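You operate a simulated robot arm through the tools that you are given. There is no shell and no other tool. Be economical: measure what you need, move in short steps, check, and stop when the job is done.

You are at the controls of a simulated robot arm. One attempt, no reset.

Task
Take the orange striped sack and leave it on the top of the green stand. Put two of the sealed teal tins from the top of the store pallet on the store bench top. Take the grey tin from the short shelf on the concrete base and put it on the top of the rim on the table. Put the striped green tub on the top of the green stand. Put the purple card on the top of the wall bench. Press the white button two times. Fetch the small pan from the top of the test bench and set it on the blue cover. Close the bottom drawer of the sieve bench. Press the left plunger three times. Open the blue counter drawer, take the striped purple tub and leave it in the inside of the blue counter drawer, then shut the drawer. Put one of the blue tins from the top of the test bench on the front row of the slatted board. Do these in any order. Set down upright: orange striped sack, blue tin.
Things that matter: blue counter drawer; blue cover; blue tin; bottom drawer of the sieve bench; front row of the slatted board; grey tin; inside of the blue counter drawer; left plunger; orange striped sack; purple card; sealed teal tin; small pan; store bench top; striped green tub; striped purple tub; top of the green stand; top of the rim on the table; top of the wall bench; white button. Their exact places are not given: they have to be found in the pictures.

It is judged by the outcome, as a careful person would: the job done as asked, and still so three seconds after it is handed in. It fails if anything else is knocked over, pushed out of place, dropped, spilled or broken. Lids that push on must go on centred and level and be pressed home; caps that screw on are set level and turned clockwise until they are tight.

Robot
A 7-joint arm with a two-finger parallel gripper on a trunk, on a base that drives. Base frame: it is fixed to the floor where the robot stands at the start and does not move with it; the origin is under the middle of the robot, x ahead of it, y to its left, z up. Readings come in mm, degrees, newtons and seconds.
With the tool pointing down near the work surface it reaches from about 100 to 620 mm from the robot's upright axis, wherever it stands. Its first joint turns from -166.0 to 166.0 degrees. Places, roughly: blue counter drawer [-8700, 1300, 700]; blue cover (15x15x2 cm) [-8800, 2600, 900]; blue tin [-9000, -2250, 1000]; bottom drawer of the sieve bench [-5700, -3100, 100]; front row of the slatted board (51x17 cm) [-8700, 1340, 820]; grey tin [-250, 2250, 250]; inside of the blue counter drawer [-8800, 1300, 600]; left plunger [-6500, -1700, 900]; orange striped sack [500, 0, 500]; purple card [-6750, 4000, 750]; sealed teal tin [2500, -1500, 750]; small pan (6x6x3 cm) [-8600, -1800, 900]; store bench top [2400, -2400, 800]; striped green tub (5x5x5 cm) [-2400, 1800, 400]; striped purple tub (5x5x5 cm) [-6900, -1800, 800]; top of the green stand [0, 2000, 800]; top of the rim on the table (26x26 cm) [-1820, 2440, 560]; top of the wall bench [-6600, 5600, 900]; white button [-8700, 1700, 900]. Payload 1.57 kg.
Tool frame: the origin (TCP) lies between the finger pads and is the grasp point; the fingertips stand 30 mm ahead of it; z points along the fingers, y is the line along which they close. Largest opening 80 mm; finger width 17, thickness 12; the body of the gripper, 40 by 82 mm, starts 80 mm behind the TCP.
Orientation is that of the tool frame in the base frame, as a unit quaternion [w, x, y, z]. With the fingers straight down and closing along the base's y, the tool's x points along the base's -x, its y along +y and its z along -z.

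Tools
- The arm moves only by the tool play_rows. Its argument "steps" is a list of rows, each a list of 3 entries, a list of its own where there are three numbers: the shift along the base's x, y, z in mm, then the turn, a rotation vector about the base's x, y, z in degrees, then the opening, from 0 (shut) to 1 (fully open). In form: [[[tx, ty, tz], [ax, ay, az], fingers], ...]. A call has 1 to 10 rows; each row is the pose to reach, as a shift and turn from the pose commanded when the call began. A row lasts 0.2 s, in which the tool goes at most 50 mm and 8.6 degrees; a call with a longer step from one row to the next is refused whole, and so is a gripper value outside its range. Where a pose cannot be reached the arm comes as near as it can. A force on the tool above 40 N (or 10 N above the force at the start of the call, whichever is more), or a blocked arm, ends the call early, and 0.2 s more pass. Each finger travels about 72 mm/s and halts on what it meets, pressing with about 37 N; the grip force reading is that of the motor and also rises with nothing between the fingers. The clock runs only during rows and for 0.2 s after the last one: add rows that repeat a pose to give the fingers time. It gives the time, the measured TCP pose, the force on the tool (base axes), the opening and the grip force at its end, in the units of the frame above (readings bear some noise), with the torque about the TCP (base axes, N m) and any sound that the robot's microphone picked up, and new pictures: "pictures" is both (left out), scene, wrist or none.
- Cameras (640 x 400 px; columns grow to the right, rows downward): "scene" is now at [-15.8, 119.6, 1289.9]; the picture's right is [-0.30, -0.95, 0.00], its down [-0.82, 0.26, -0.51] and it looks along [0.49, -0.15, -0.86] (base axes); focal length 272 px, centre (320, 200). "wrist" rides on the gripper at [72, -6, -122] in the tool frame; the picture's right is [0.09, 1.00, 0.00], its down [-0.84, 0.08, -0.54] and it looks along [-0.54, 0.05, 0.84] (tool axes); focal length 238 px, centre (320, 200).
- raise_lower(by): slides the trunk up (or, below 0, down) by that many mm; the arm and the scene camera ride with it, the base frame stays. It gives what a move gives, with no picture.
- steer(legs): drives the robot by 1 to 6 legs, each [ahead, left, turn to the left] in mm, mm and degrees, along the robot's own axes; the way and the turn of a leg run together, so that a leg with both is an arc; at most 1500 mm and 180 degrees a leg. The arm and the cameras ride along, it lands a little off, and it stops where it bumps. It gives what a move gives, and a new picture of the scene camera.
- turn_head(pan, tilt): turns the head with the scene camera to pan (to the left, within 86 degrees either way) and tilt (down, from -29 to 69), counted from straight ahead of the robot. It gives what a move gives, and a new picture of the scene camera.
- point_at(camera, pixels): for up to 12 pixels [column, row] of the newest picture of that camera ("zoom" is the newest enlarged one), the place [x, y, z] in the base frame of the surface seen there, good to about 2 mm. It takes no simulated time.
- enlarge(camera, box): a new picture of the part [left, top, right, bottom] of that camera's present view, enlarged. It takes no simulated time.
- close_job(): hands the job in; it is judged then, once.

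Keep the steps short. Do not move on a guess: measure, check each grasp and each placing, and mend mistakes. In all there are 371 turns and 360 pictures (those below and enlarged ones count). Leave the gripper open and the arm clear of the work at the hand-in unless told otherwise, and finish with a single line.

The tools are called as name(argument=value, ...) on one line, values as JSON. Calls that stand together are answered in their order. play_rows: Moves the arm, as the interface text tells. Its arguments: {"type":"object","properties":{"steps":{"type":"array","items":{"type":"array"}},"pictures":{"type":"string","enum":["both","scene","wrist","none"]}},"required":["steps"]} The other tools are called the same way: raise_lower (by) slides the trunk up or down; steer (legs) drives the base; turn_head (pan, tilt) turns the head that bears the scene camera; point_at (camera, pixels) gives the place of the surface under pixels of a picture; enlarge (camera, box) takes an enlarged picture of a part of a camera's view; close_job () hands the job in.

At the start:

```text
clock: 0.0
tool_pos: [333.8, 24.1, 725.2]
ee_rot: [0.001, 0.0, 1.0, 0.0]
wrist_force: [-1.2, -0.2, -0.7]
moment: [-0.01, -0.02, -0.03]
width: 79.9
grasp_force: 0.1
trunk travel left (down, up): [-125.0, 355.0]
robot x, y, heading: [-2.4, -0.2, 0.3]
head pan, tilt: [-17.5, 59.0]
```

scene: 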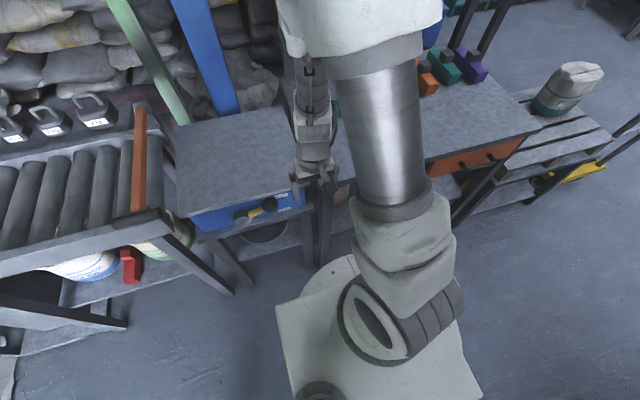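
wrist: 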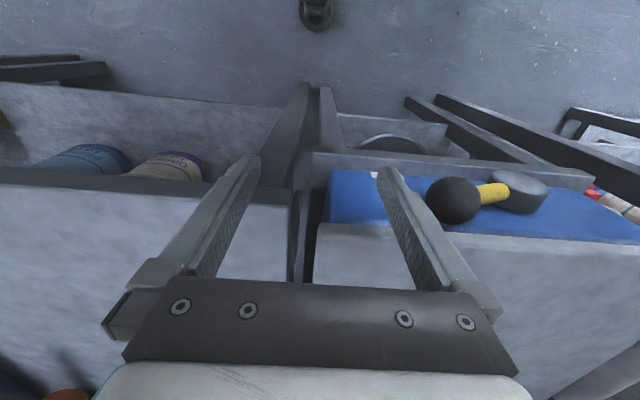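

The scene picture shows a grey bench ahead. I look around with the head to find the orange striped sack.

turn_head(pan=0, tilt=35)

turn_head(pan=-50, tilt=35)

turn_head(pan=60, tilt=30)

```text
clock: 0.9
tool_pos: [332.7, 23.4, 725.0]
ee_rot: [-0.001, -0.001, 1.0, 0.0]
wrist_force: [-0.7, 0.2, -0.3]
moment: [-0.03, 0.02, 0.0]
width: 80.1
grasp_force: 0.1
trunk travel left (down, up): [-125.0, 355.0]
robot x, y, heading: [2.2, 3.4, -0.0]
head pan, tilt: [0.0, 35.0]
```

scene: 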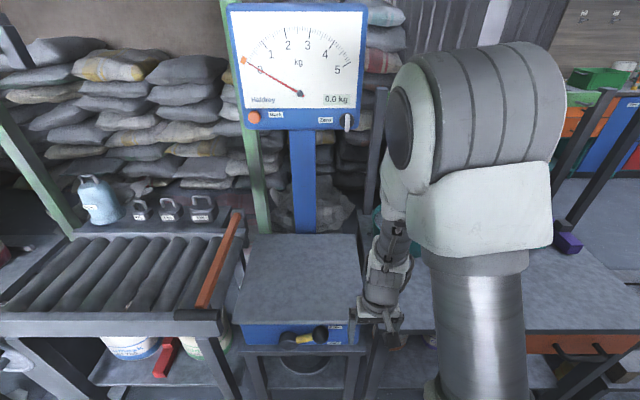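

```text
clock: 2.1
tool_pos: [330.7, 23.2, 724.8]
ee_rot: [-0.001, 0.0, 1.0, 0.0]
wrist_force: [-1.4, -1.1, 0.3]
moment: [-0.02, -0.02, -0.03]
width: 79.8
grasp_force: 0.0
trunk travel left (down, up): [-125.0, 355.0]
robot x, y, heading: [-0.4, 0.0, -0.1]
head pan, tilt: [-50.0, 35.0]
```

scene: 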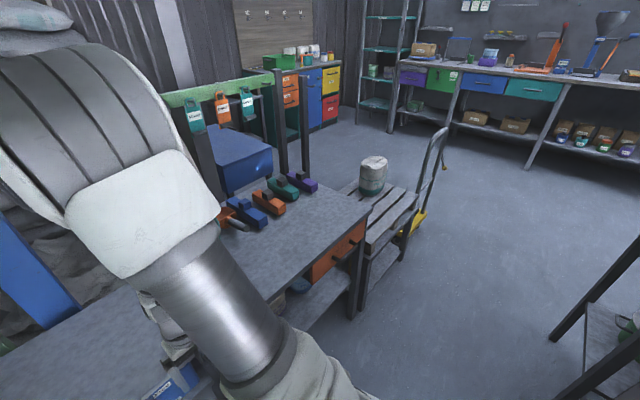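

```text
clock: 3.9
tool_pos: [333.3, 24.2, 726.0]
ee_rot: [0.0, -0.001, 1.0, 0.0]
wrist_force: [-0.5, -0.4, 0.2]
moment: [-0.01, 0.01, 0.0]
width: 79.9
grasp_force: 0.1
trunk travel left (down, up): [-125.0, 355.0]
robot x, y, heading: [-1.1, 3.1, 0.4]
head pan, tilt: [60.0, 30.0]
```

scene: 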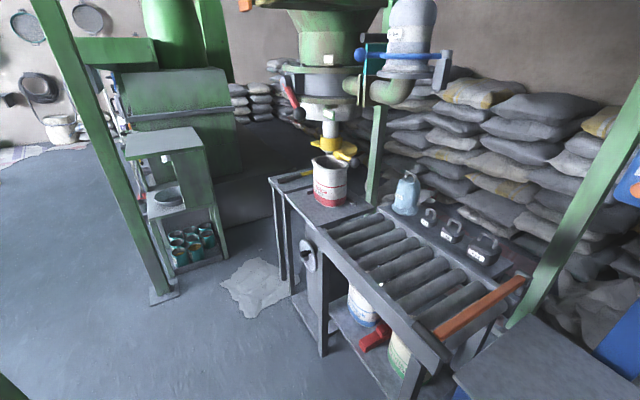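

I see wrapped things under the bench in the wrist view. I enlarge there and look down to the front.

enlarge(camera="wrist", box=[0, 60, 640, 300])

point_at(camera="wrist", pixels=[[85, 155], [165, 165], [390, 145], [260, 240], [350, 260], [620, 200], [250, 165], [60, 395]])

turn_head(pan=-20, tilt=69)

turn_head(pan=25, tilt=60)

```text
1.00 times, centred on (320, 180) of wrist (not enlarged: the box is as wide or as high as the picture)
```

zoom: 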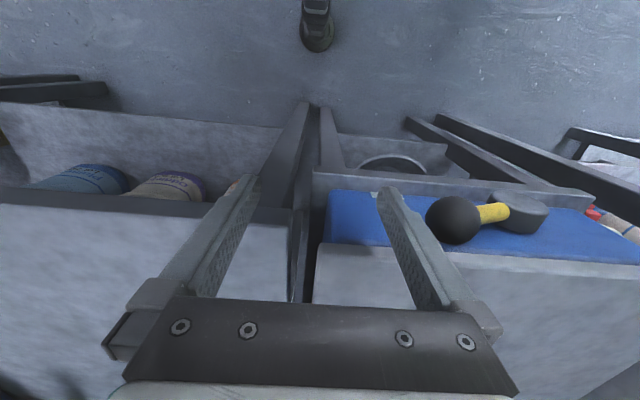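

```text
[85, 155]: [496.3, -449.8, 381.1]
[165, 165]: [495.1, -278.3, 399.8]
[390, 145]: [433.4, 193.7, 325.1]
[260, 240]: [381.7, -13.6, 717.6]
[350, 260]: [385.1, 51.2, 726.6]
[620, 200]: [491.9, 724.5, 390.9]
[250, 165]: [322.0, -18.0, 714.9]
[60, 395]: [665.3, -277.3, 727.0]
```

```text
clock: 5.5
tool_pos: [332.3, 23.5, 725.0]
ee_rot: [0.0, 0.0, 1.0, 0.0]
wrist_force: [0.1, -0.3, 0.1]
moment: [0.0, 0.02, 0.01]
width: 80.0
grasp_force: 0.1
trunk travel left (down, up): [-125.0, 355.0]
robot x, y, heading: [1.8, 4.1, 0.2]
head pan, tilt: [-20.0, 68.8]
```

scene: 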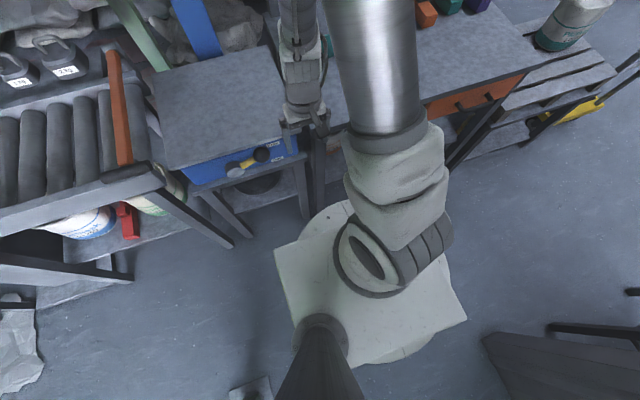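

```text
clock: 6.6
tool_pos: [332.4, 24.6, 724.7]
ee_rot: [-0.001, 0.0, 1.0, 0.0]
wrist_force: [0.1, -0.2, 0.7]
moment: [0.0, -0.01, 0.02]
width: 80.0
grasp_force: 0.1
trunk travel left (down, up): [-125.0, 355.0]
robot x, y, heading: [-1.3, 3.4, 0.1]
head pan, tilt: [25.0, 60.0]
```

scene: 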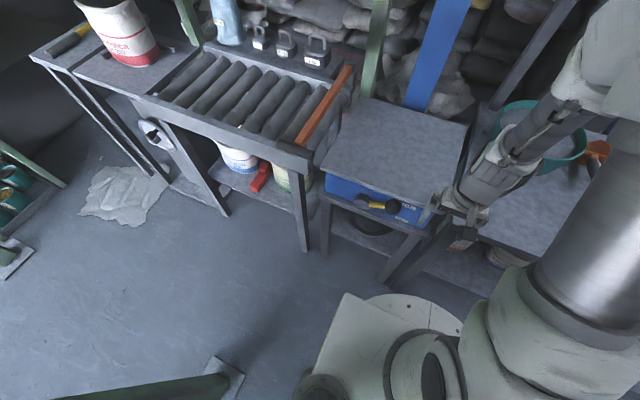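

point_at(camera="scene", pixels=[[180, 385], [230, 365], [395, 140], [330, 155], [500, 210], [430, 240], [300, 160], [120, 200], [20, 240], [380, 120], [440, 265], [375, 225]])

enlarge(camera="scene", box=[300, 80, 640, 300])

turn_head(pan=86, tilt=40)

turn_head(pan=-86, tilt=40)

```text
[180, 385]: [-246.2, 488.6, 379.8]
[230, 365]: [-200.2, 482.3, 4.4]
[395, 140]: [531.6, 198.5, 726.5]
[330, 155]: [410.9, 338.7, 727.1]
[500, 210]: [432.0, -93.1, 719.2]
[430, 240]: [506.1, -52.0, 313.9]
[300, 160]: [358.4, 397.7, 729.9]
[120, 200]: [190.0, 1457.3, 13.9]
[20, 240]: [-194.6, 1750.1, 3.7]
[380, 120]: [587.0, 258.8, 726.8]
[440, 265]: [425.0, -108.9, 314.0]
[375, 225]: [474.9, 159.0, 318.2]
```

```text
1.82 times, centred on (470, 190) of scene
```

zoom: 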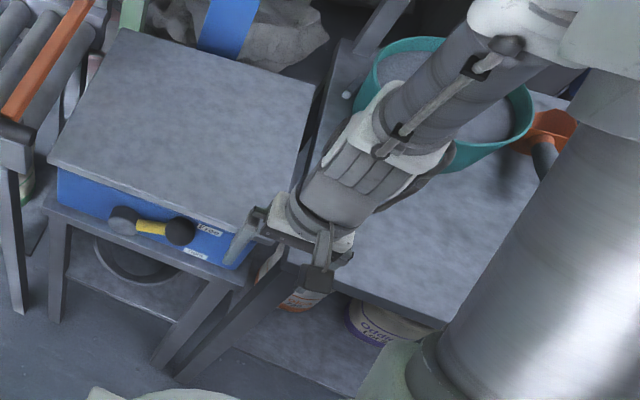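

```text
clock: 7.9
tool_pos: [332.0, 22.6, 725.5]
ee_rot: [0.0, 0.001, 1.0, 0.0]
wrist_force: [-1.6, -0.1, -0.7]
moment: [0.01, 0.05, 0.01]
width: 79.8
grasp_force: 0.1
trunk travel left (down, up): [-125.0, 355.0]
robot x, y, heading: [1.4, 2.3, 0.1]
head pan, tilt: [85.9, 40.0]
```

scene: 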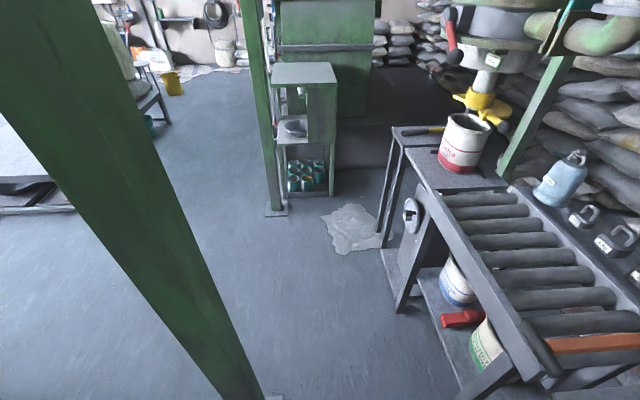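

```text
clock: 10.5
tool_pos: [332.2, 23.3, 724.1]
ee_rot: [0.0, 0.0, 1.0, 0.0]
wrist_force: [0.8, 1.1, 0.0]
moment: [0.03, -0.01, 0.01]
width: 80.1
grasp_force: 0.1
trunk travel left (down, up): [-125.0, 355.0]
robot x, y, heading: [0.7, 1.7, 0.1]
head pan, tilt: [-85.9, 40.0]
```

scene: 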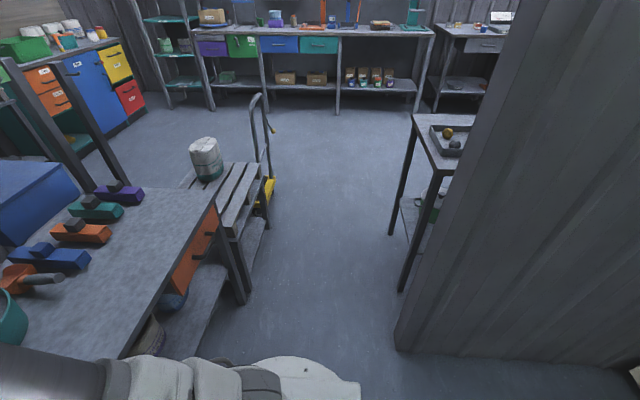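

I raise the trunk and turn the robot left in place to see behind.

raise_lower(by=150)

turn_head(pan=0, tilt=35)

steer(legs=[[0, 0, 165]])

```text
clock: 12.2
tool_pos: [333.4, 22.8, 874.1]
ee_rot: [0.0, 0.0, 1.0, 0.0]
wrist_force: [-0.7, 0.1, -0.8]
moment: [0.01, -0.01, -0.02]
width: 79.9
grasp_force: 0.0
trunk travel left (down, up): [-275.0, 205.0]
robot x, y, heading: [2.3, -0.3, 0.2]
head pan, tilt: [-85.9, 40.0]
```

```text
clock: 13.8
tool_pos: [333.1, 23.1, 876.1]
ee_rot: [-0.001, -0.001, 1.0, 0.0]
wrist_force: [0.7, 0.2, -0.5]
moment: [-0.01, 0.03, -0.02]
width: 80.0
grasp_force: 0.0
trunk travel left (down, up): [-275.0, 205.0]
robot x, y, heading: [2.9, 2.0, -0.2]
head pan, tilt: [0.0, 35.0]
```

scene: 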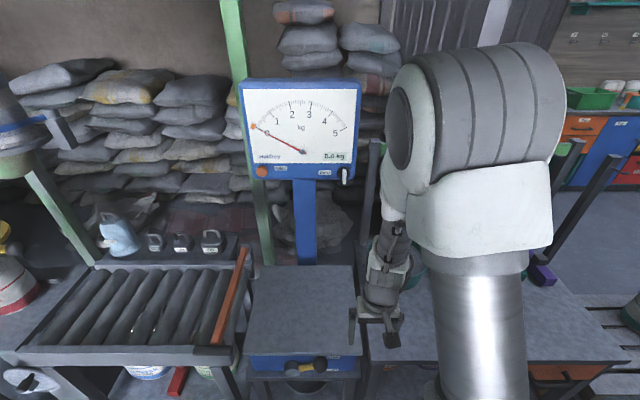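

```text
clock: 23.5
tool_pos: [-328.1, 58.3, 874.9]
ee_rot: [0.0, 0.992, -0.122, 0.0]
wrist_force: [-0.6, -0.3, -0.3]
moment: [0.03, -0.02, 0.03]
width: 79.7
grasp_force: 0.0
trunk travel left (down, up): [-275.0, 205.0]
robot x, y, heading: [3.0, 1.5, 165.9]
head pan, tilt: [0.0, 35.0]
```

scene: 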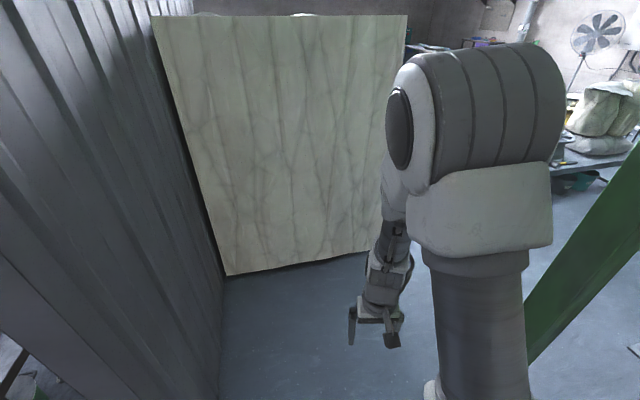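

point_at(camera="scene", pixels=[[230, 275], [335, 255], [218, 320], [225, 390], [300, 360], [600, 300], [590, 190]])

turn_head(pan=-45, tilt=30)

```text
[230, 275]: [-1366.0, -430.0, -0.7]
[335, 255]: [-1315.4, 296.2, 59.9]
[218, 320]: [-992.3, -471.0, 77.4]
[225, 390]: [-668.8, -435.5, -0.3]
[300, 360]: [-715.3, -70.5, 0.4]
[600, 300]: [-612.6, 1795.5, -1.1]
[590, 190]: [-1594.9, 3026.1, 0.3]
```

```text
clock: 24.6
tool_pos: [-328.2, 57.3, 875.7]
ee_rot: [-0.001, 0.993, -0.122, 0.001]
wrist_force: [-0.5, 0.3, -0.1]
moment: [0.0, 0.01, -0.03]
width: 80.0
grasp_force: 0.1
trunk travel left (down, up): [-275.0, 205.0]
robot x, y, heading: [-1.5, -2.1, 165.9]
head pan, tilt: [-45.0, 30.0]
```

scene: 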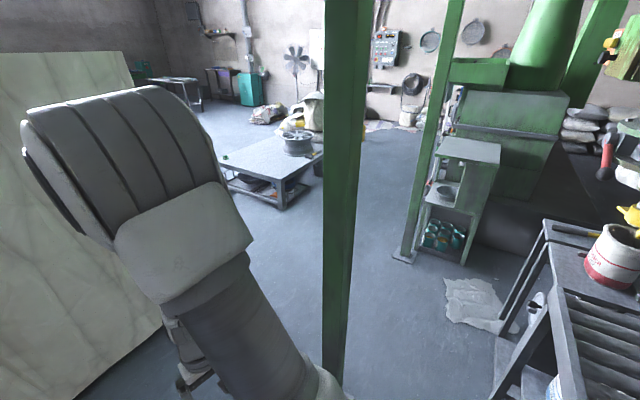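

Clear to x≈-1300 behind. I turn back to face the bench and reverse 350 mm, to look under the bench.

turn_head(pan=5, tilt=45)

steer(legs=[[0, 0, -165.9], [-400, 0, 0]])

raise_lower(by=-270)

turn_head(pan=-5, tilt=42)

```text
clock: 25.8
tool_pos: [-328.0, 57.3, 875.8]
ee_rot: [0.0, 0.993, -0.121, 0.0]
wrist_force: [-1.0, 0.5, 0.4]
moment: [-0.02, 0.01, 0.02]
width: 79.7
grasp_force: 0.0
trunk travel left (down, up): [-275.0, 205.0]
robot x, y, heading: [0.5, -0.4, 165.9]
head pan, tilt: [5.0, 45.0]
```

scene: 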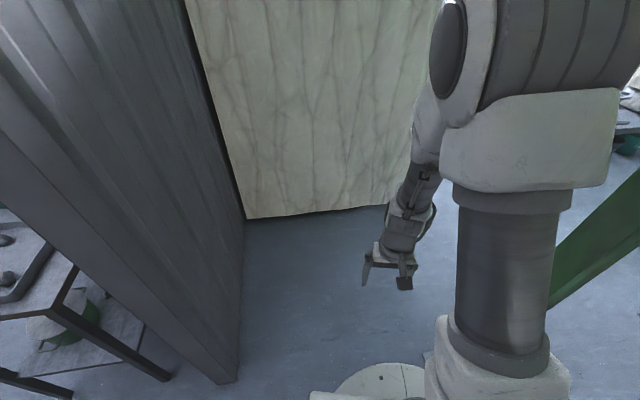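

```text
clock: 38.0
tool_pos: [-71.2, 18.9, 875.2]
ee_rot: [0.0, -0.026, 1.0, 0.0]
wrist_force: [-0.8, -0.8, 0.2]
moment: [-0.02, -0.02, 0.01]
width: 80.1
grasp_force: 0.1
trunk travel left (down, up): [-275.0, 205.0]
robot x, y, heading: [-401.1, -19.1, 3.0]
head pan, tilt: [5.0, 45.0]
```

scene: 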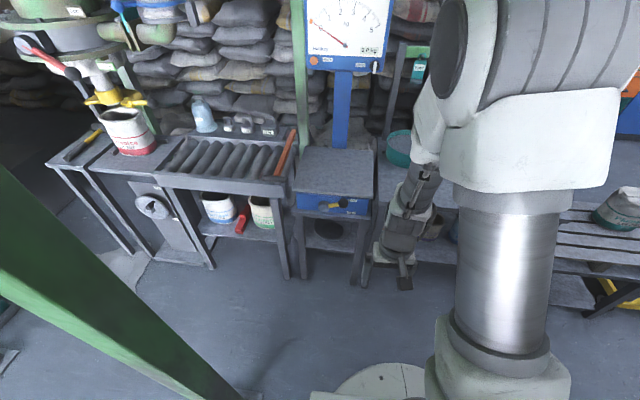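

```text
clock: 40.8
tool_pos: [-71.7, 20.6, 605.0]
ee_rot: [0.0, -0.026, 1.0, 0.0]
wrist_force: [0.7, 0.8, 0.1]
moment: [0.0, 0.0, 0.01]
width: 79.9
grasp_force: 0.1
trunk travel left (down, up): [-5.0, 475.0]
robot x, y, heading: [-398.8, -22.4, 2.9]
head pan, tilt: [5.0, 45.0]
```

```text
clock: 41.5
tool_pos: [-70.7, 20.0, 605.2]
ee_rot: [0.0, -0.027, 1.0, 0.0]
wrist_force: [0.0, 0.4, 0.5]
moment: [0.0, -0.03, -0.04]
width: 80.1
grasp_force: 0.1
trunk travel left (down, up): [-5.0, 475.0]
robot x, y, heading: [-402.5, -18.4, 3.0]
head pan, tilt: [-5.0, 42.0]
```

scene: 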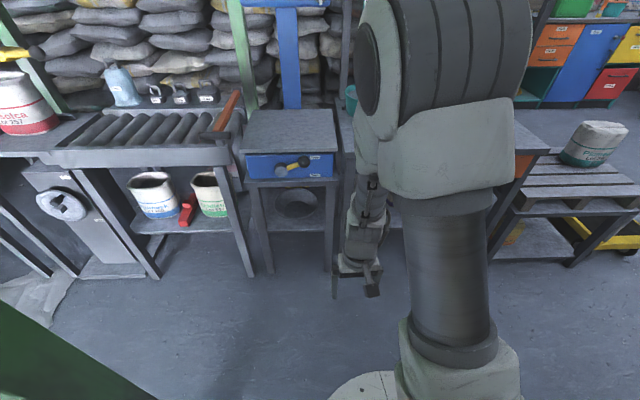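

The arm hides the sack. I turn the robot right 45° and pan the head left.

turn_head(pan=38, tilt=35)

steer(legs=[[0, 0, -50]])

```text
clock: 42.6
tool_pos: [-71.6, 20.2, 605.1]
ee_rot: [-0.001, -0.026, 1.0, 0.0]
wrist_force: [0.2, -0.5, 0.4]
moment: [-0.01, -0.01, -0.02]
width: 79.8
grasp_force: 0.0
trunk travel left (down, up): [-5.0, 475.0]
robot x, y, heading: [-404.1, -21.8, 3.1]
head pan, tilt: [38.0, 35.0]
```

scene: 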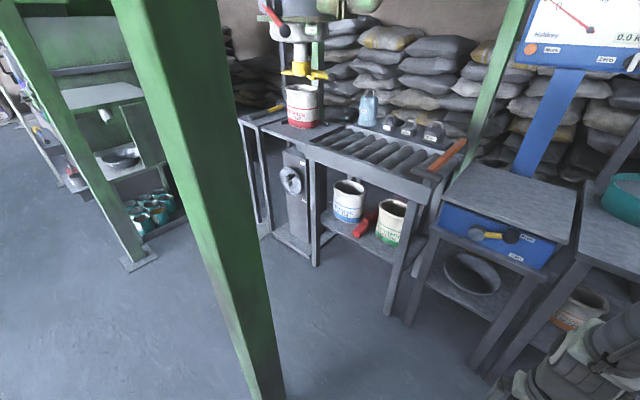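

```text
clock: 46.0
tool_pos: [-157.5, -248.9, 605.1]
ee_rot: [0.0, 0.4, 0.917, 0.0]
wrist_force: [-0.6, -0.1, -0.7]
moment: [0.0, 0.01, 0.02]
width: 80.2
grasp_force: 0.1
trunk travel left (down, up): [-5.0, 475.0]
robot x, y, heading: [-400.3, -21.8, -47.4]
head pan, tilt: [38.0, 35.0]
```

scene: 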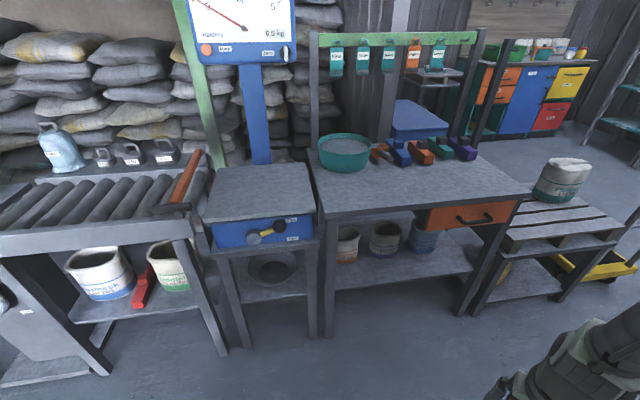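

Three open sacks sit on the shelf under the bench; the left one (about 345,245) has an orange band.

enlarge(camera="scene", box=[310, 200, 470, 300])

point_at(camera="scene", pixels=[[347, 231], [345, 260], [360, 235], [338, 258], [384, 248], [385, 226], [350, 282], [400, 205], [340, 210], [358, 250], [390, 263], [408, 210]])

```text
4.00 times, centred on (390, 250) of scene
```

zoom: 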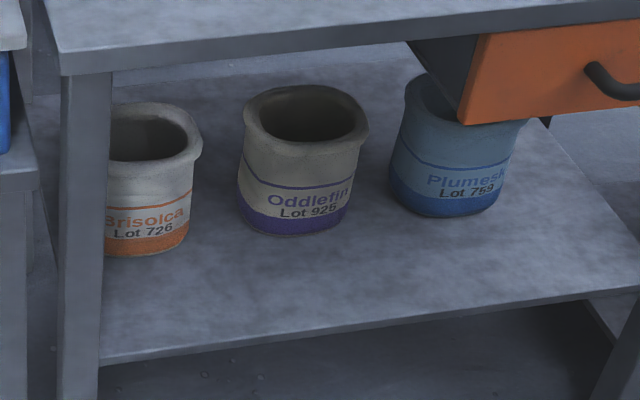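

```text
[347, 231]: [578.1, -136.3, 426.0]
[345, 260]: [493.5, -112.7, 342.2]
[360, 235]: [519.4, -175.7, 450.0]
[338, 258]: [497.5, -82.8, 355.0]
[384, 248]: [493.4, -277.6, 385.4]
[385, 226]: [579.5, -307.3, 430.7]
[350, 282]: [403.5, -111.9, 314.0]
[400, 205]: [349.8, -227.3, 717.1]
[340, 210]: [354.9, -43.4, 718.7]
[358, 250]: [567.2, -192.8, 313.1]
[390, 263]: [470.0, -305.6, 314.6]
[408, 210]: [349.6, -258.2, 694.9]
```

Sack rim around (540,-125,450), open topped, about 110 mm wide. I plan to grip its right wall (y≈-178) with the tool pitched 45° forward. First turn back and approach.

steer(legs=[[0, 0, 47.4], [200, -100, 0]])

play_rows(steps=[[[0, 0, 0], [0, -8, 0], 0.6], [[0, 0, 0], [0, -16, 0], 0.6], [[0, 0, 0], [0, -24, 0], 0.6], [[0, 0, 0], [0, -32, 0], 0.6], [[0, 0, 0], [0, -40, 0], 0.6], [[0, 0, -20], [0, -45, 0], 0.6], [[0, 0, -60], [0, -45, 0], 0.6], [[0, 0, -100], [0, -45, 0], 0.6]])

```text
clock: 50.8
tool_pos: [132.9, -94.9, 604.8]
ee_rot: [0.0, 0.0, 1.0, 0.0]
wrist_force: [-0.3, 0.3, 0.0]
moment: [0.01, -0.01, -0.01]
width: 79.9
grasp_force: 0.0
trunk travel left (down, up): [-5.0, 475.0]
robot x, y, heading: [-198.4, -120.8, 0.2]
head pan, tilt: [38.0, 35.0]
```

scene: 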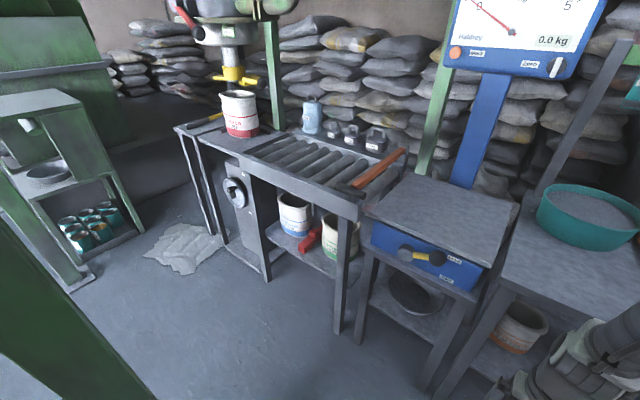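

```text
clock: 52.5
tool_pos: [160.8, -88.6, 473.7]
ee_rot: [0.384, 0.0, 0.923, -0.001]
wrist_force: [0.4, 0.5, 0.3]
moment: [-0.01, -0.01, 0.01]
width: 48.1
grasp_force: 0.1
out of reach, approached as far as the arm can: row 2, 3, 4, 5, 6, 7, 8
trunk travel left (down, up): [-5.0, 475.0]
robot x, y, heading: [-200.5, -116.6, 0.2]
head pan, tilt: [38.0, 35.0]
```

scene: 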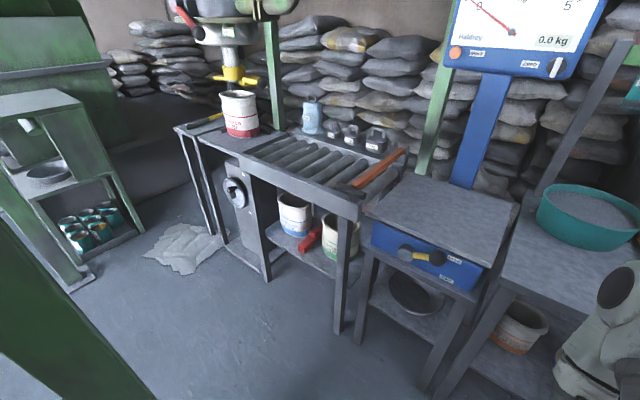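
wrist: 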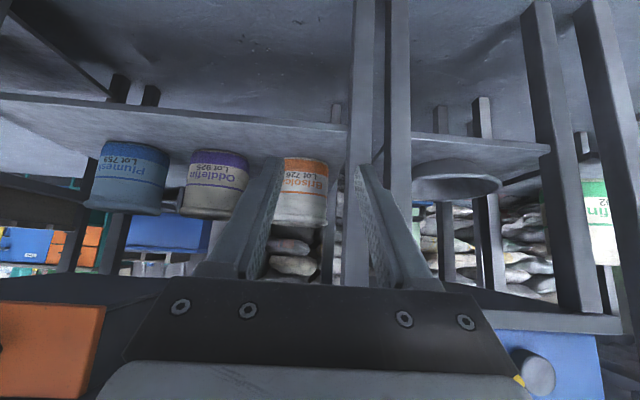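

point_at(camera="wrist", pixels=[[276, 215], [300, 222], [324, 218], [327, 175], [305, 160], [290, 222], [245, 160], [235, 210], [355, 130], [355, 180], [182, 208], [246, 200]])

enlarge(camera="wrist", box=[160, 110, 400, 260])

```text
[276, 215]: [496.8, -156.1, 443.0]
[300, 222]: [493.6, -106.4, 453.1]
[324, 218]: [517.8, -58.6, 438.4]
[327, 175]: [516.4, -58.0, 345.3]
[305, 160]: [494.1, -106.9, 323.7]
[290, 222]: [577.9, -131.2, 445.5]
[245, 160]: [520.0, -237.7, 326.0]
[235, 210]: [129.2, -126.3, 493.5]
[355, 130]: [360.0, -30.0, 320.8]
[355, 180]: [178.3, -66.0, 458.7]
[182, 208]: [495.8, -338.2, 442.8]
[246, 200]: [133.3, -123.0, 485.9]
```

```text
2.67 times, centred on (280, 185) of wrist
```

zoom: 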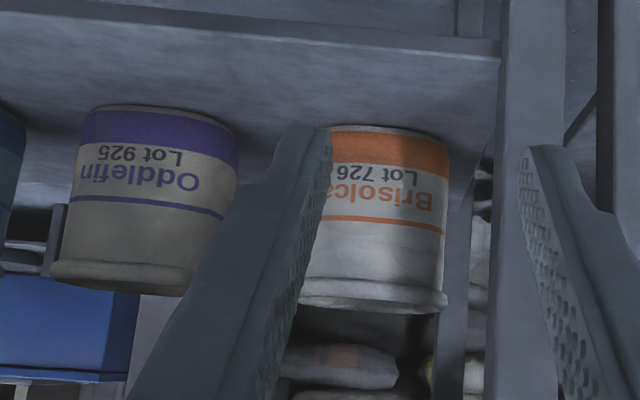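

The sack's near face is x≈494, left edge y≈-57, rim z≈453. I drive nearer, staying short of the bench.

steer(legs=[[130, -72, 0]])

play_rows(steps=[[[0, 0, 15], [0, 0, 0], 0.6], [[40, 0, 15], [0, 0, 0], 0.6], [[60, 0, 15], [0, 0, 0], 0.6]])

```text
clock: 54.0
tool_pos: [290.6, -161.8, 474.1]
ee_rot: [0.383, 0.0, 0.924, -0.001]
wrist_force: [0.1, 0.3, -0.4]
moment: [0.0, 0.0, 0.0]
width: 48.0
grasp_force: 0.2
trunk travel left (down, up): [-5.0, 475.0]
robot x, y, heading: [-72.1, -189.6, 0.0]
head pan, tilt: [38.0, 35.0]
```

scene: 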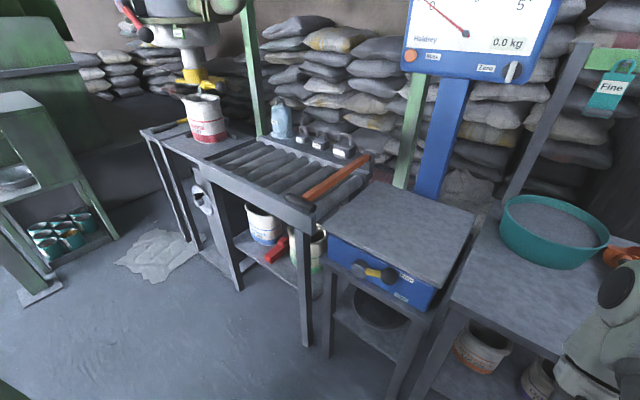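

```text
clock: 54.8
tool_pos: [348.5, -162.1, 488.9]
ee_rot: [0.382, -0.001, 0.924, 0.0]
wrist_force: [0.1, 1.0, 0.3]
moment: [0.0, 0.05, -0.02]
width: 47.5
grasp_force: 0.0
out of reach, approached as far as the arm can: row 1
trunk travel left (down, up): [-5.0, 475.0]
robot x, y, heading: [-73.6, -190.1, -0.1]
head pan, tilt: [38.0, 35.0]
```

scene: 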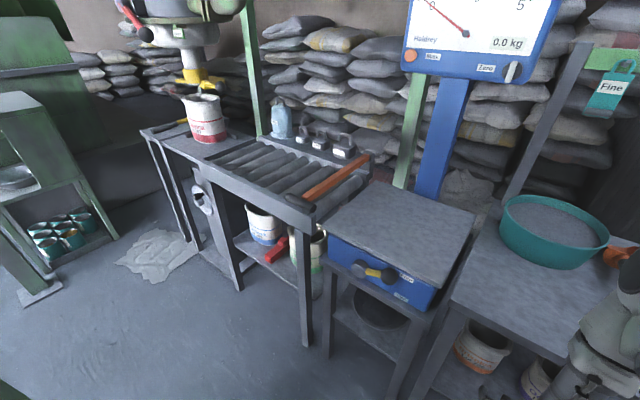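
wrist: 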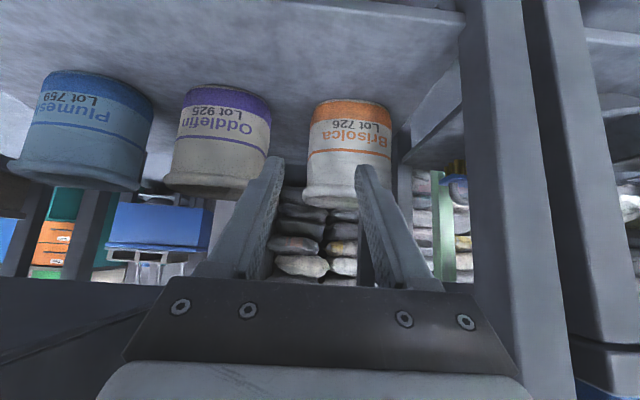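

point_at(camera="wrist", pixels=[[310, 170], [307, 190], [330, 195], [345, 195], [306, 183], [264, 170], [255, 180], [388, 160], [392, 110], [311, 120], [266, 120], [340, 207]])

enlarge(camera="wrist", box=[200, 80, 440, 230])

turn_head(pan=5, tilt=60)

```text
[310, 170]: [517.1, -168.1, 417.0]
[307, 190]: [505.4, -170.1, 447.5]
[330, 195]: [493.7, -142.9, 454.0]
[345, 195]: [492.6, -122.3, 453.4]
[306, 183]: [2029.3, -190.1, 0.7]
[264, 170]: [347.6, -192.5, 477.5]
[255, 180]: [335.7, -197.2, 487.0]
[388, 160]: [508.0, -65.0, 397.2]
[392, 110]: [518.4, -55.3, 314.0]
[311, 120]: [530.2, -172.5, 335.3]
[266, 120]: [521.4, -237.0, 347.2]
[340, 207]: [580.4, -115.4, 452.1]
```

```text
2.67 times, centred on (320, 155) of wrist
```

zoom: 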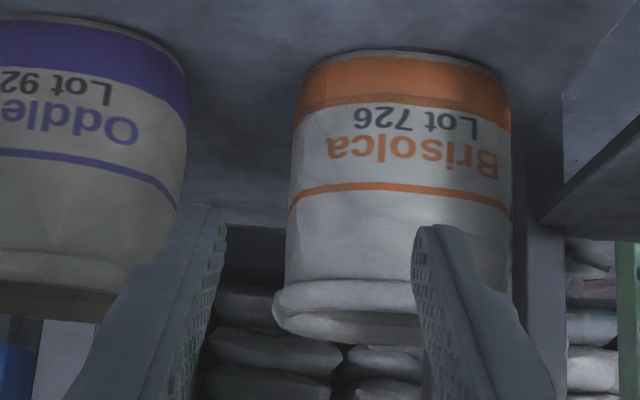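

```text
clock: 55.8
tool_pos: [348.7, -162.7, 487.5]
ee_rot: [0.383, -0.001, 0.924, -0.001]
wrist_force: [0.2, 0.2, -0.7]
moment: [0.01, 0.0, -0.01]
width: 48.2
grasp_force: 0.0
trunk travel left (down, up): [-5.0, 475.0]
robot x, y, heading: [-71.0, -191.2, -0.0]
head pan, tilt: [5.0, 60.0]
```

scene: 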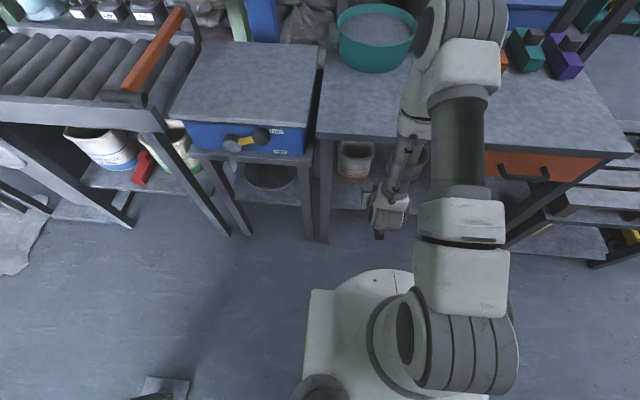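

point_at(camera="scene", pixels=[[460, 20], [420, 70], [412, 110], [412, 125], [400, 150], [395, 180], [385, 215], [335, 130], [360, 165], [460, 210], [430, 95], [480, 60]])

enlarge(camera="scene", box=[320, 0, 560, 250])

```text
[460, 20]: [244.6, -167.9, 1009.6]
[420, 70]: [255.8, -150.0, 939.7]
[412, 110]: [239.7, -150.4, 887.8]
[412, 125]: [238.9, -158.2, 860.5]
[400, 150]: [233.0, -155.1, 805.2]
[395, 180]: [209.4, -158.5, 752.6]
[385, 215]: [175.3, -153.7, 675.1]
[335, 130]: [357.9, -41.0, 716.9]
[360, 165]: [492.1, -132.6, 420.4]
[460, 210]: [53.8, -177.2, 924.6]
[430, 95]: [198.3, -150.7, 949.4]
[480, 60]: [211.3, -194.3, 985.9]
```

```text
1.60 times, centred on (440, 125) of scene
```

zoom: 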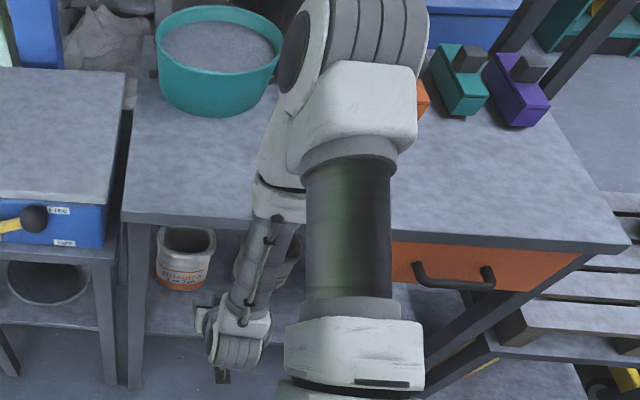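

The forearm would meet the bench edge from this close. I back up 160 mm so the arm stretches flatter, and then advance in stages.

steer(legs=[[-160, 0, 0]])

play_rows(steps=[[[50, 0, 10], [0, 0, 0], 0.6], [[100, -2, 20], [0, 0, 0], 0.6], [[150, -4, 30], [0, 0, 0], 0.6], [[200, -5, 36], [0, 0, 0], 0.6], [[245, -5, 38], [0, 0, 0], 0.6]])

```text
clock: 57.4
tool_pos: [208.7, -156.9, 488.0]
ee_rot: [0.382, -0.004, 0.924, 0.0]
wrist_force: [1.0, 0.2, 0.0]
moment: [0.0, 0.01, 0.0]
width: 48.1
grasp_force: 0.0
trunk travel left (down, up): [-5.0, 475.0]
robot x, y, heading: [-207.4, -189.0, 0.8]
head pan, tilt: [5.0, 60.0]
stopped in leg 1: the robot was blocked; the commanded pose is now the measured one
```

scene: 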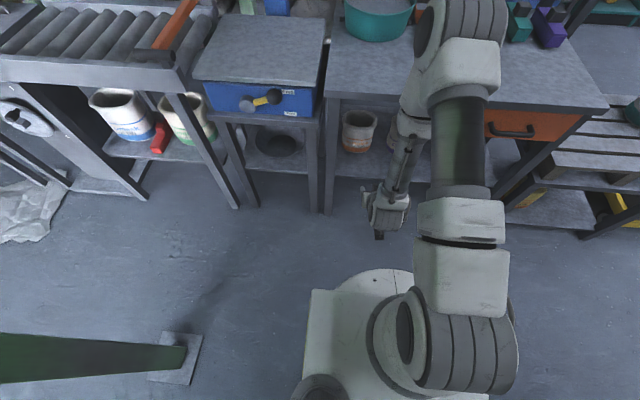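

```text
refused: row 1 steps farther than a row can; nothing moved
```

The base touched the partition behind. I ease forward 12 mm, then extend the arm.

steer(legs=[[12, 0, -0.8]])

play_rows(steps=[[[45, 0, 8], [0, 0, 0], 0.6], [[90, -3, 18], [0, 0, 0], 0.6], [[135, -6, 28], [0, 0, 0], 0.6], [[180, -8, 34], [0, 0, 0], 0.6], [[225, -8, 38], [0, 0, 0], 0.6]])

```text
clock: 58.2
tool_pos: [219.4, -163.5, 488.2]
ee_rot: [0.382, 0.001, 0.924, -0.002]
wrist_force: [-0.3, -0.1, 0.6]
moment: [0.02, 0.03, -0.01]
width: 48.5
grasp_force: 0.0
trunk travel left (down, up): [-5.0, 475.0]
robot x, y, heading: [-199.4, -187.1, -0.1]
head pan, tilt: [5.0, 60.0]
```

scene: 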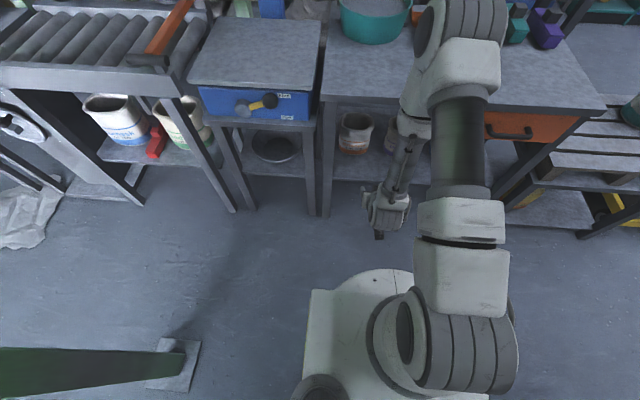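

```text
clock: 59.4
tool_pos: [447.9, -171.5, 527.3]
ee_rot: [0.383, 0.002, 0.924, -0.002]
wrist_force: [-0.5, -0.1, 0.6]
moment: [-0.01, 0.03, 0.04]
width: 48.1
grasp_force: 0.0
trunk travel left (down, up): [-5.0, 475.0]
robot x, y, heading: [-200.7, -188.6, 0.0]
head pan, tilt: [5.0, 60.0]
```

scene: 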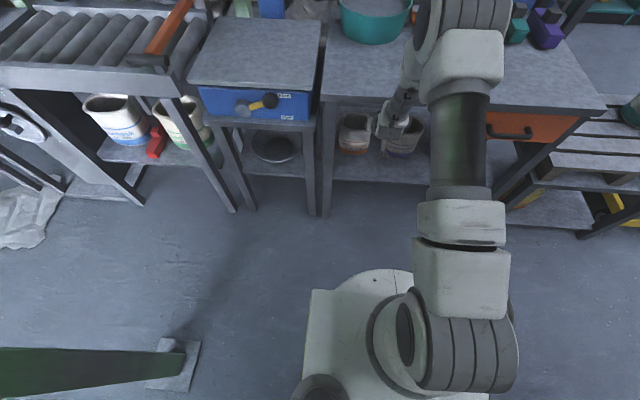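
wrist: 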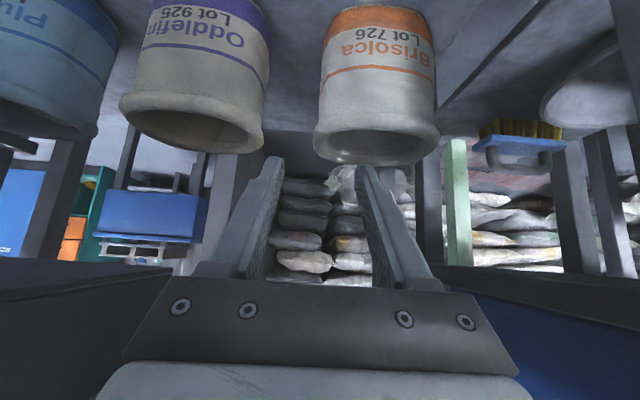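

point_at(camera="wrist", pixels=[[316, 132], [322, 140], [326, 147], [336, 135], [375, 120], [437, 140], [420, 130], [380, 160], [262, 140], [318, 140], [322, 120], [345, 158]])

enlarge(camera="wrist", box=[260, 80, 460, 205])

enlarge(camera="scene", box=[320, 60, 480, 170])

point_at(camera="scene", pixels=[[408, 60], [408, 80], [402, 95], [395, 115], [390, 125], [400, 105]])

```text
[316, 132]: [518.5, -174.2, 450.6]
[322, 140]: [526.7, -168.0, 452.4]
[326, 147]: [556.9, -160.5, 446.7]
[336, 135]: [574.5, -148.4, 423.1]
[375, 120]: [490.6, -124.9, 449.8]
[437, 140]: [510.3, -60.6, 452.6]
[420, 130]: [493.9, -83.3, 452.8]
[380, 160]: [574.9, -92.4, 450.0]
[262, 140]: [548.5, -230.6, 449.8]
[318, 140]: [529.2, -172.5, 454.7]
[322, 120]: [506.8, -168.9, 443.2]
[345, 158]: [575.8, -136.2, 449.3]
```

```text
3.20 times, centred on (360, 142) of wrist
```

zoom: 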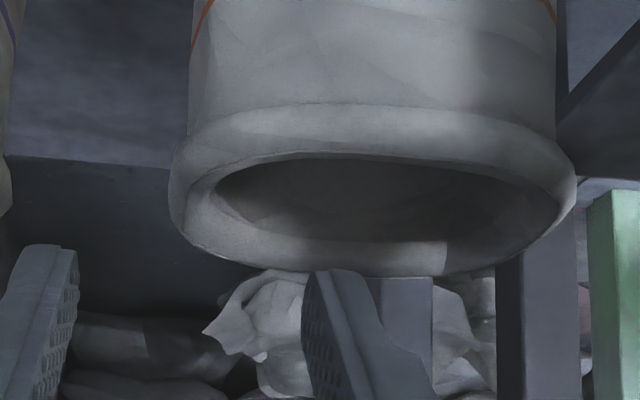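

```text
3.64 times, centred on (400, 115) of scene
```

zoom: 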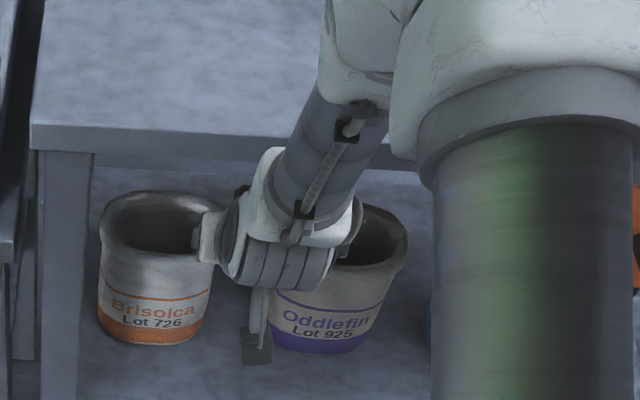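

```text
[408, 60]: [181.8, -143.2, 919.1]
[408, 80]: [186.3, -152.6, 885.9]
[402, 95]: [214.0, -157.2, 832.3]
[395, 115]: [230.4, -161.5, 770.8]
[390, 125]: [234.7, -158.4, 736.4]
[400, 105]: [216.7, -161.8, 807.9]
```

Rim wall is about 15 mm thick, centred at y≈-166. The forearm has ~40 mm clearance. I descend diagonally.

play_rows(steps=[[[0, 5, 0], [0, 0, 0], 0.6], [[25, 5, -27], [0, 0, 0], 0.6], [[50, 5, -54], [0, 0, 0], 0.6], [[76, 5, -80], [0, 0, 0], 0.6], [[76, 5, -80], [0, 0, 0], 0.6]])

```text
clock: 60.3
tool_pos: [503.8, -163.3, 481.4]
ee_rot: [0.394, 0.004, 0.919, -0.001]
wrist_force: [-7.8, -0.5, 30.5]
moment: [0.79, -0.3, 0.28]
width: 47.8
grasp_force: 0.1
trunk travel left (down, up): [-5.0, 475.0]
robot x, y, heading: [-202.2, -190.5, -0.0]
head pan, tilt: [5.0, 60.0]
stopped in row 4: the force on the tool passed its limit at 59 N (the readings are from after the stop); the commanded pose is now the measured one
```

scene: 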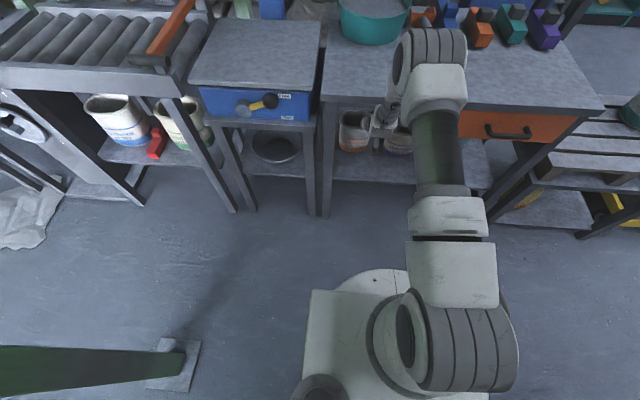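
wrist: 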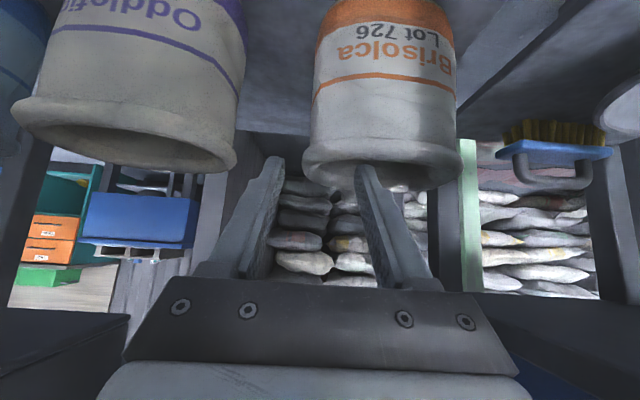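

enlarge(camera="wrist", box=[280, 110, 480, 235])

point_at(camera="wrist", pixels=[[305, 160], [320, 170], [340, 162], [400, 158], [458, 160], [400, 183], [440, 175], [345, 180], [360, 172], [366, 168]])

```text
3.20 times, centred on (380, 172) of wrist
```

zoom: 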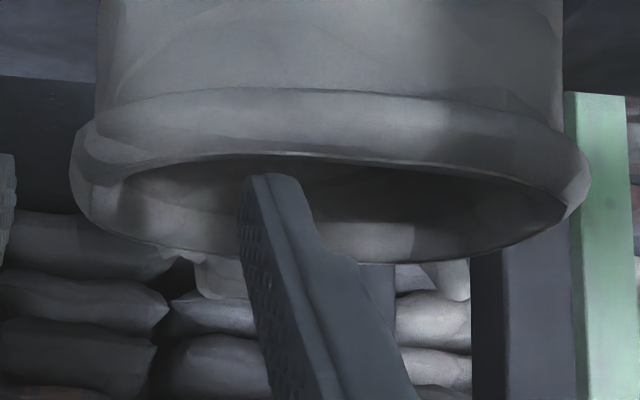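

```text
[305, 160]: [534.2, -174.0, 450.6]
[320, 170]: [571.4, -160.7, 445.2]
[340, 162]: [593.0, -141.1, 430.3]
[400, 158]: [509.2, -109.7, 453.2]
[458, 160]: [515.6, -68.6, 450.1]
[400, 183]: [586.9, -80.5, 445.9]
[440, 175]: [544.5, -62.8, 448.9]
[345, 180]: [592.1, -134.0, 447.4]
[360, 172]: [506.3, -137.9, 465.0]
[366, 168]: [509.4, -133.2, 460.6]
```

The inner finger's lower corner touched the near lip and nudged the sack ~13 mm back, still standing. I lift, go further in, then descend straight.

play_rows(steps=[[[-4, 0, 18], [0, 0, 0], 0.6], [[18, -2, 20], [0, 0, 0], 0.6], [[38, -2, 20], [0, 0, 0], 0.6]])

point_at(camera="scene", pixels=[[382, 125], [378, 110], [372, 130], [354, 115]])

point_at(camera="wrist", pixels=[[320, 170], [400, 183], [400, 158], [440, 175], [300, 160]])

```text
clock: 60.6
tool_pos: [502.7, -164.5, 480.5]
ee_rot: [0.394, 0.004, 0.919, 0.0]
wrist_force: [-2.5, 0.3, 16.1]
moment: [0.45, -0.18, 0.06]
width: 48.2
grasp_force: 0.2
trunk travel left (down, up): [-5.0, 475.0]
robot x, y, heading: [-200.0, -189.5, -0.3]
head pan, tilt: [5.0, 60.0]
stopped in row 1: the force on the tool passed its limit at 48 N (the readings are from after the stop); the commanded pose is now the measured one
```

scene: 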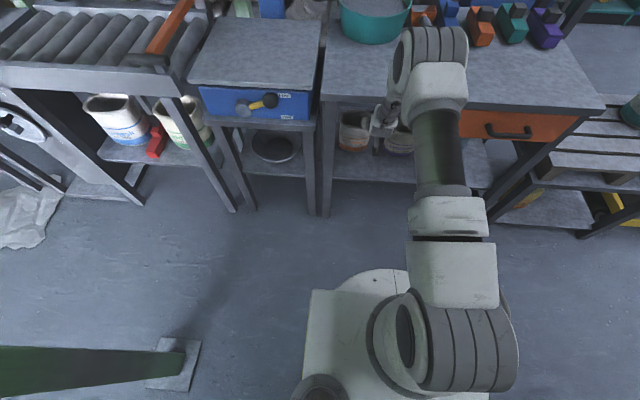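
wrist: 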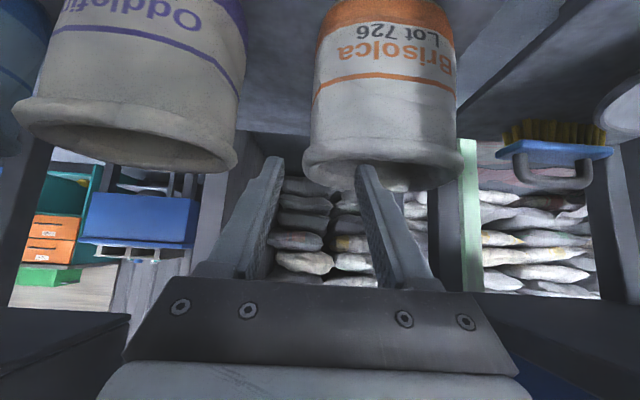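

```text
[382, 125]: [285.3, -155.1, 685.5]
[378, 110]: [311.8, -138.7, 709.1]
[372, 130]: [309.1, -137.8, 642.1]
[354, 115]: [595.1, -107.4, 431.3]
```

```text
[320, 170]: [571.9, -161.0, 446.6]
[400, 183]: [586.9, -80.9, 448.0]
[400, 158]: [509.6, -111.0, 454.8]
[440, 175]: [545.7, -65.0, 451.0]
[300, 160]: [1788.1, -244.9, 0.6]
```

play_rows(steps=[[[-6, 0, 6], [0, 0, 0], 0.6], [[-14, 0, 14], [0, 0, 0], 0.6], [[-22, 0, 22], [0, 0, 0], 0.6]], pictures="wrist")

```text
clock: 61.4
tool_pos: [480.7, -162.8, 500.3]
ee_rot: [0.392, 0.003, 0.92, -0.001]
wrist_force: [-0.6, 0.3, -0.4]
moment: [-0.03, -0.01, -0.03]
width: 48.2
grasp_force: 0.1
trunk travel left (down, up): [-5.0, 475.0]
robot x, y, heading: [-198.4, -190.0, -0.0]
head pan, tilt: [5.0, 60.0]
```

wrist: 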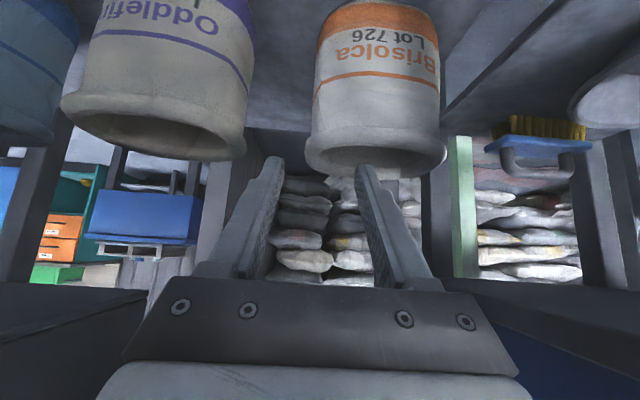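

point_at(camera="wrist", pixels=[[375, 143], [310, 158], [330, 168], [348, 160], [375, 170], [430, 165], [444, 148], [375, 155], [375, 148], [245, 150]])

enlarge(camera="wrist", box=[280, 90, 480, 215])

```text
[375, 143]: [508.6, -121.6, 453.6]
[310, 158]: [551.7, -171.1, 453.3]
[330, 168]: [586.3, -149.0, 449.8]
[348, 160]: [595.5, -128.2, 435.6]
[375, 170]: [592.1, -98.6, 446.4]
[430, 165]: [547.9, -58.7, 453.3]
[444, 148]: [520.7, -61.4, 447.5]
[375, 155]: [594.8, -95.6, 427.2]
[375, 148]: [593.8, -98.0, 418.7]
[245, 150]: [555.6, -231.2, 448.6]
```

```text
3.20 times, centred on (380, 152) of wrist
```

zoom: 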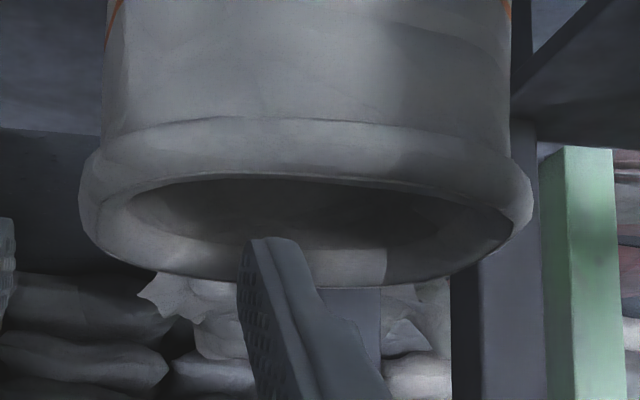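

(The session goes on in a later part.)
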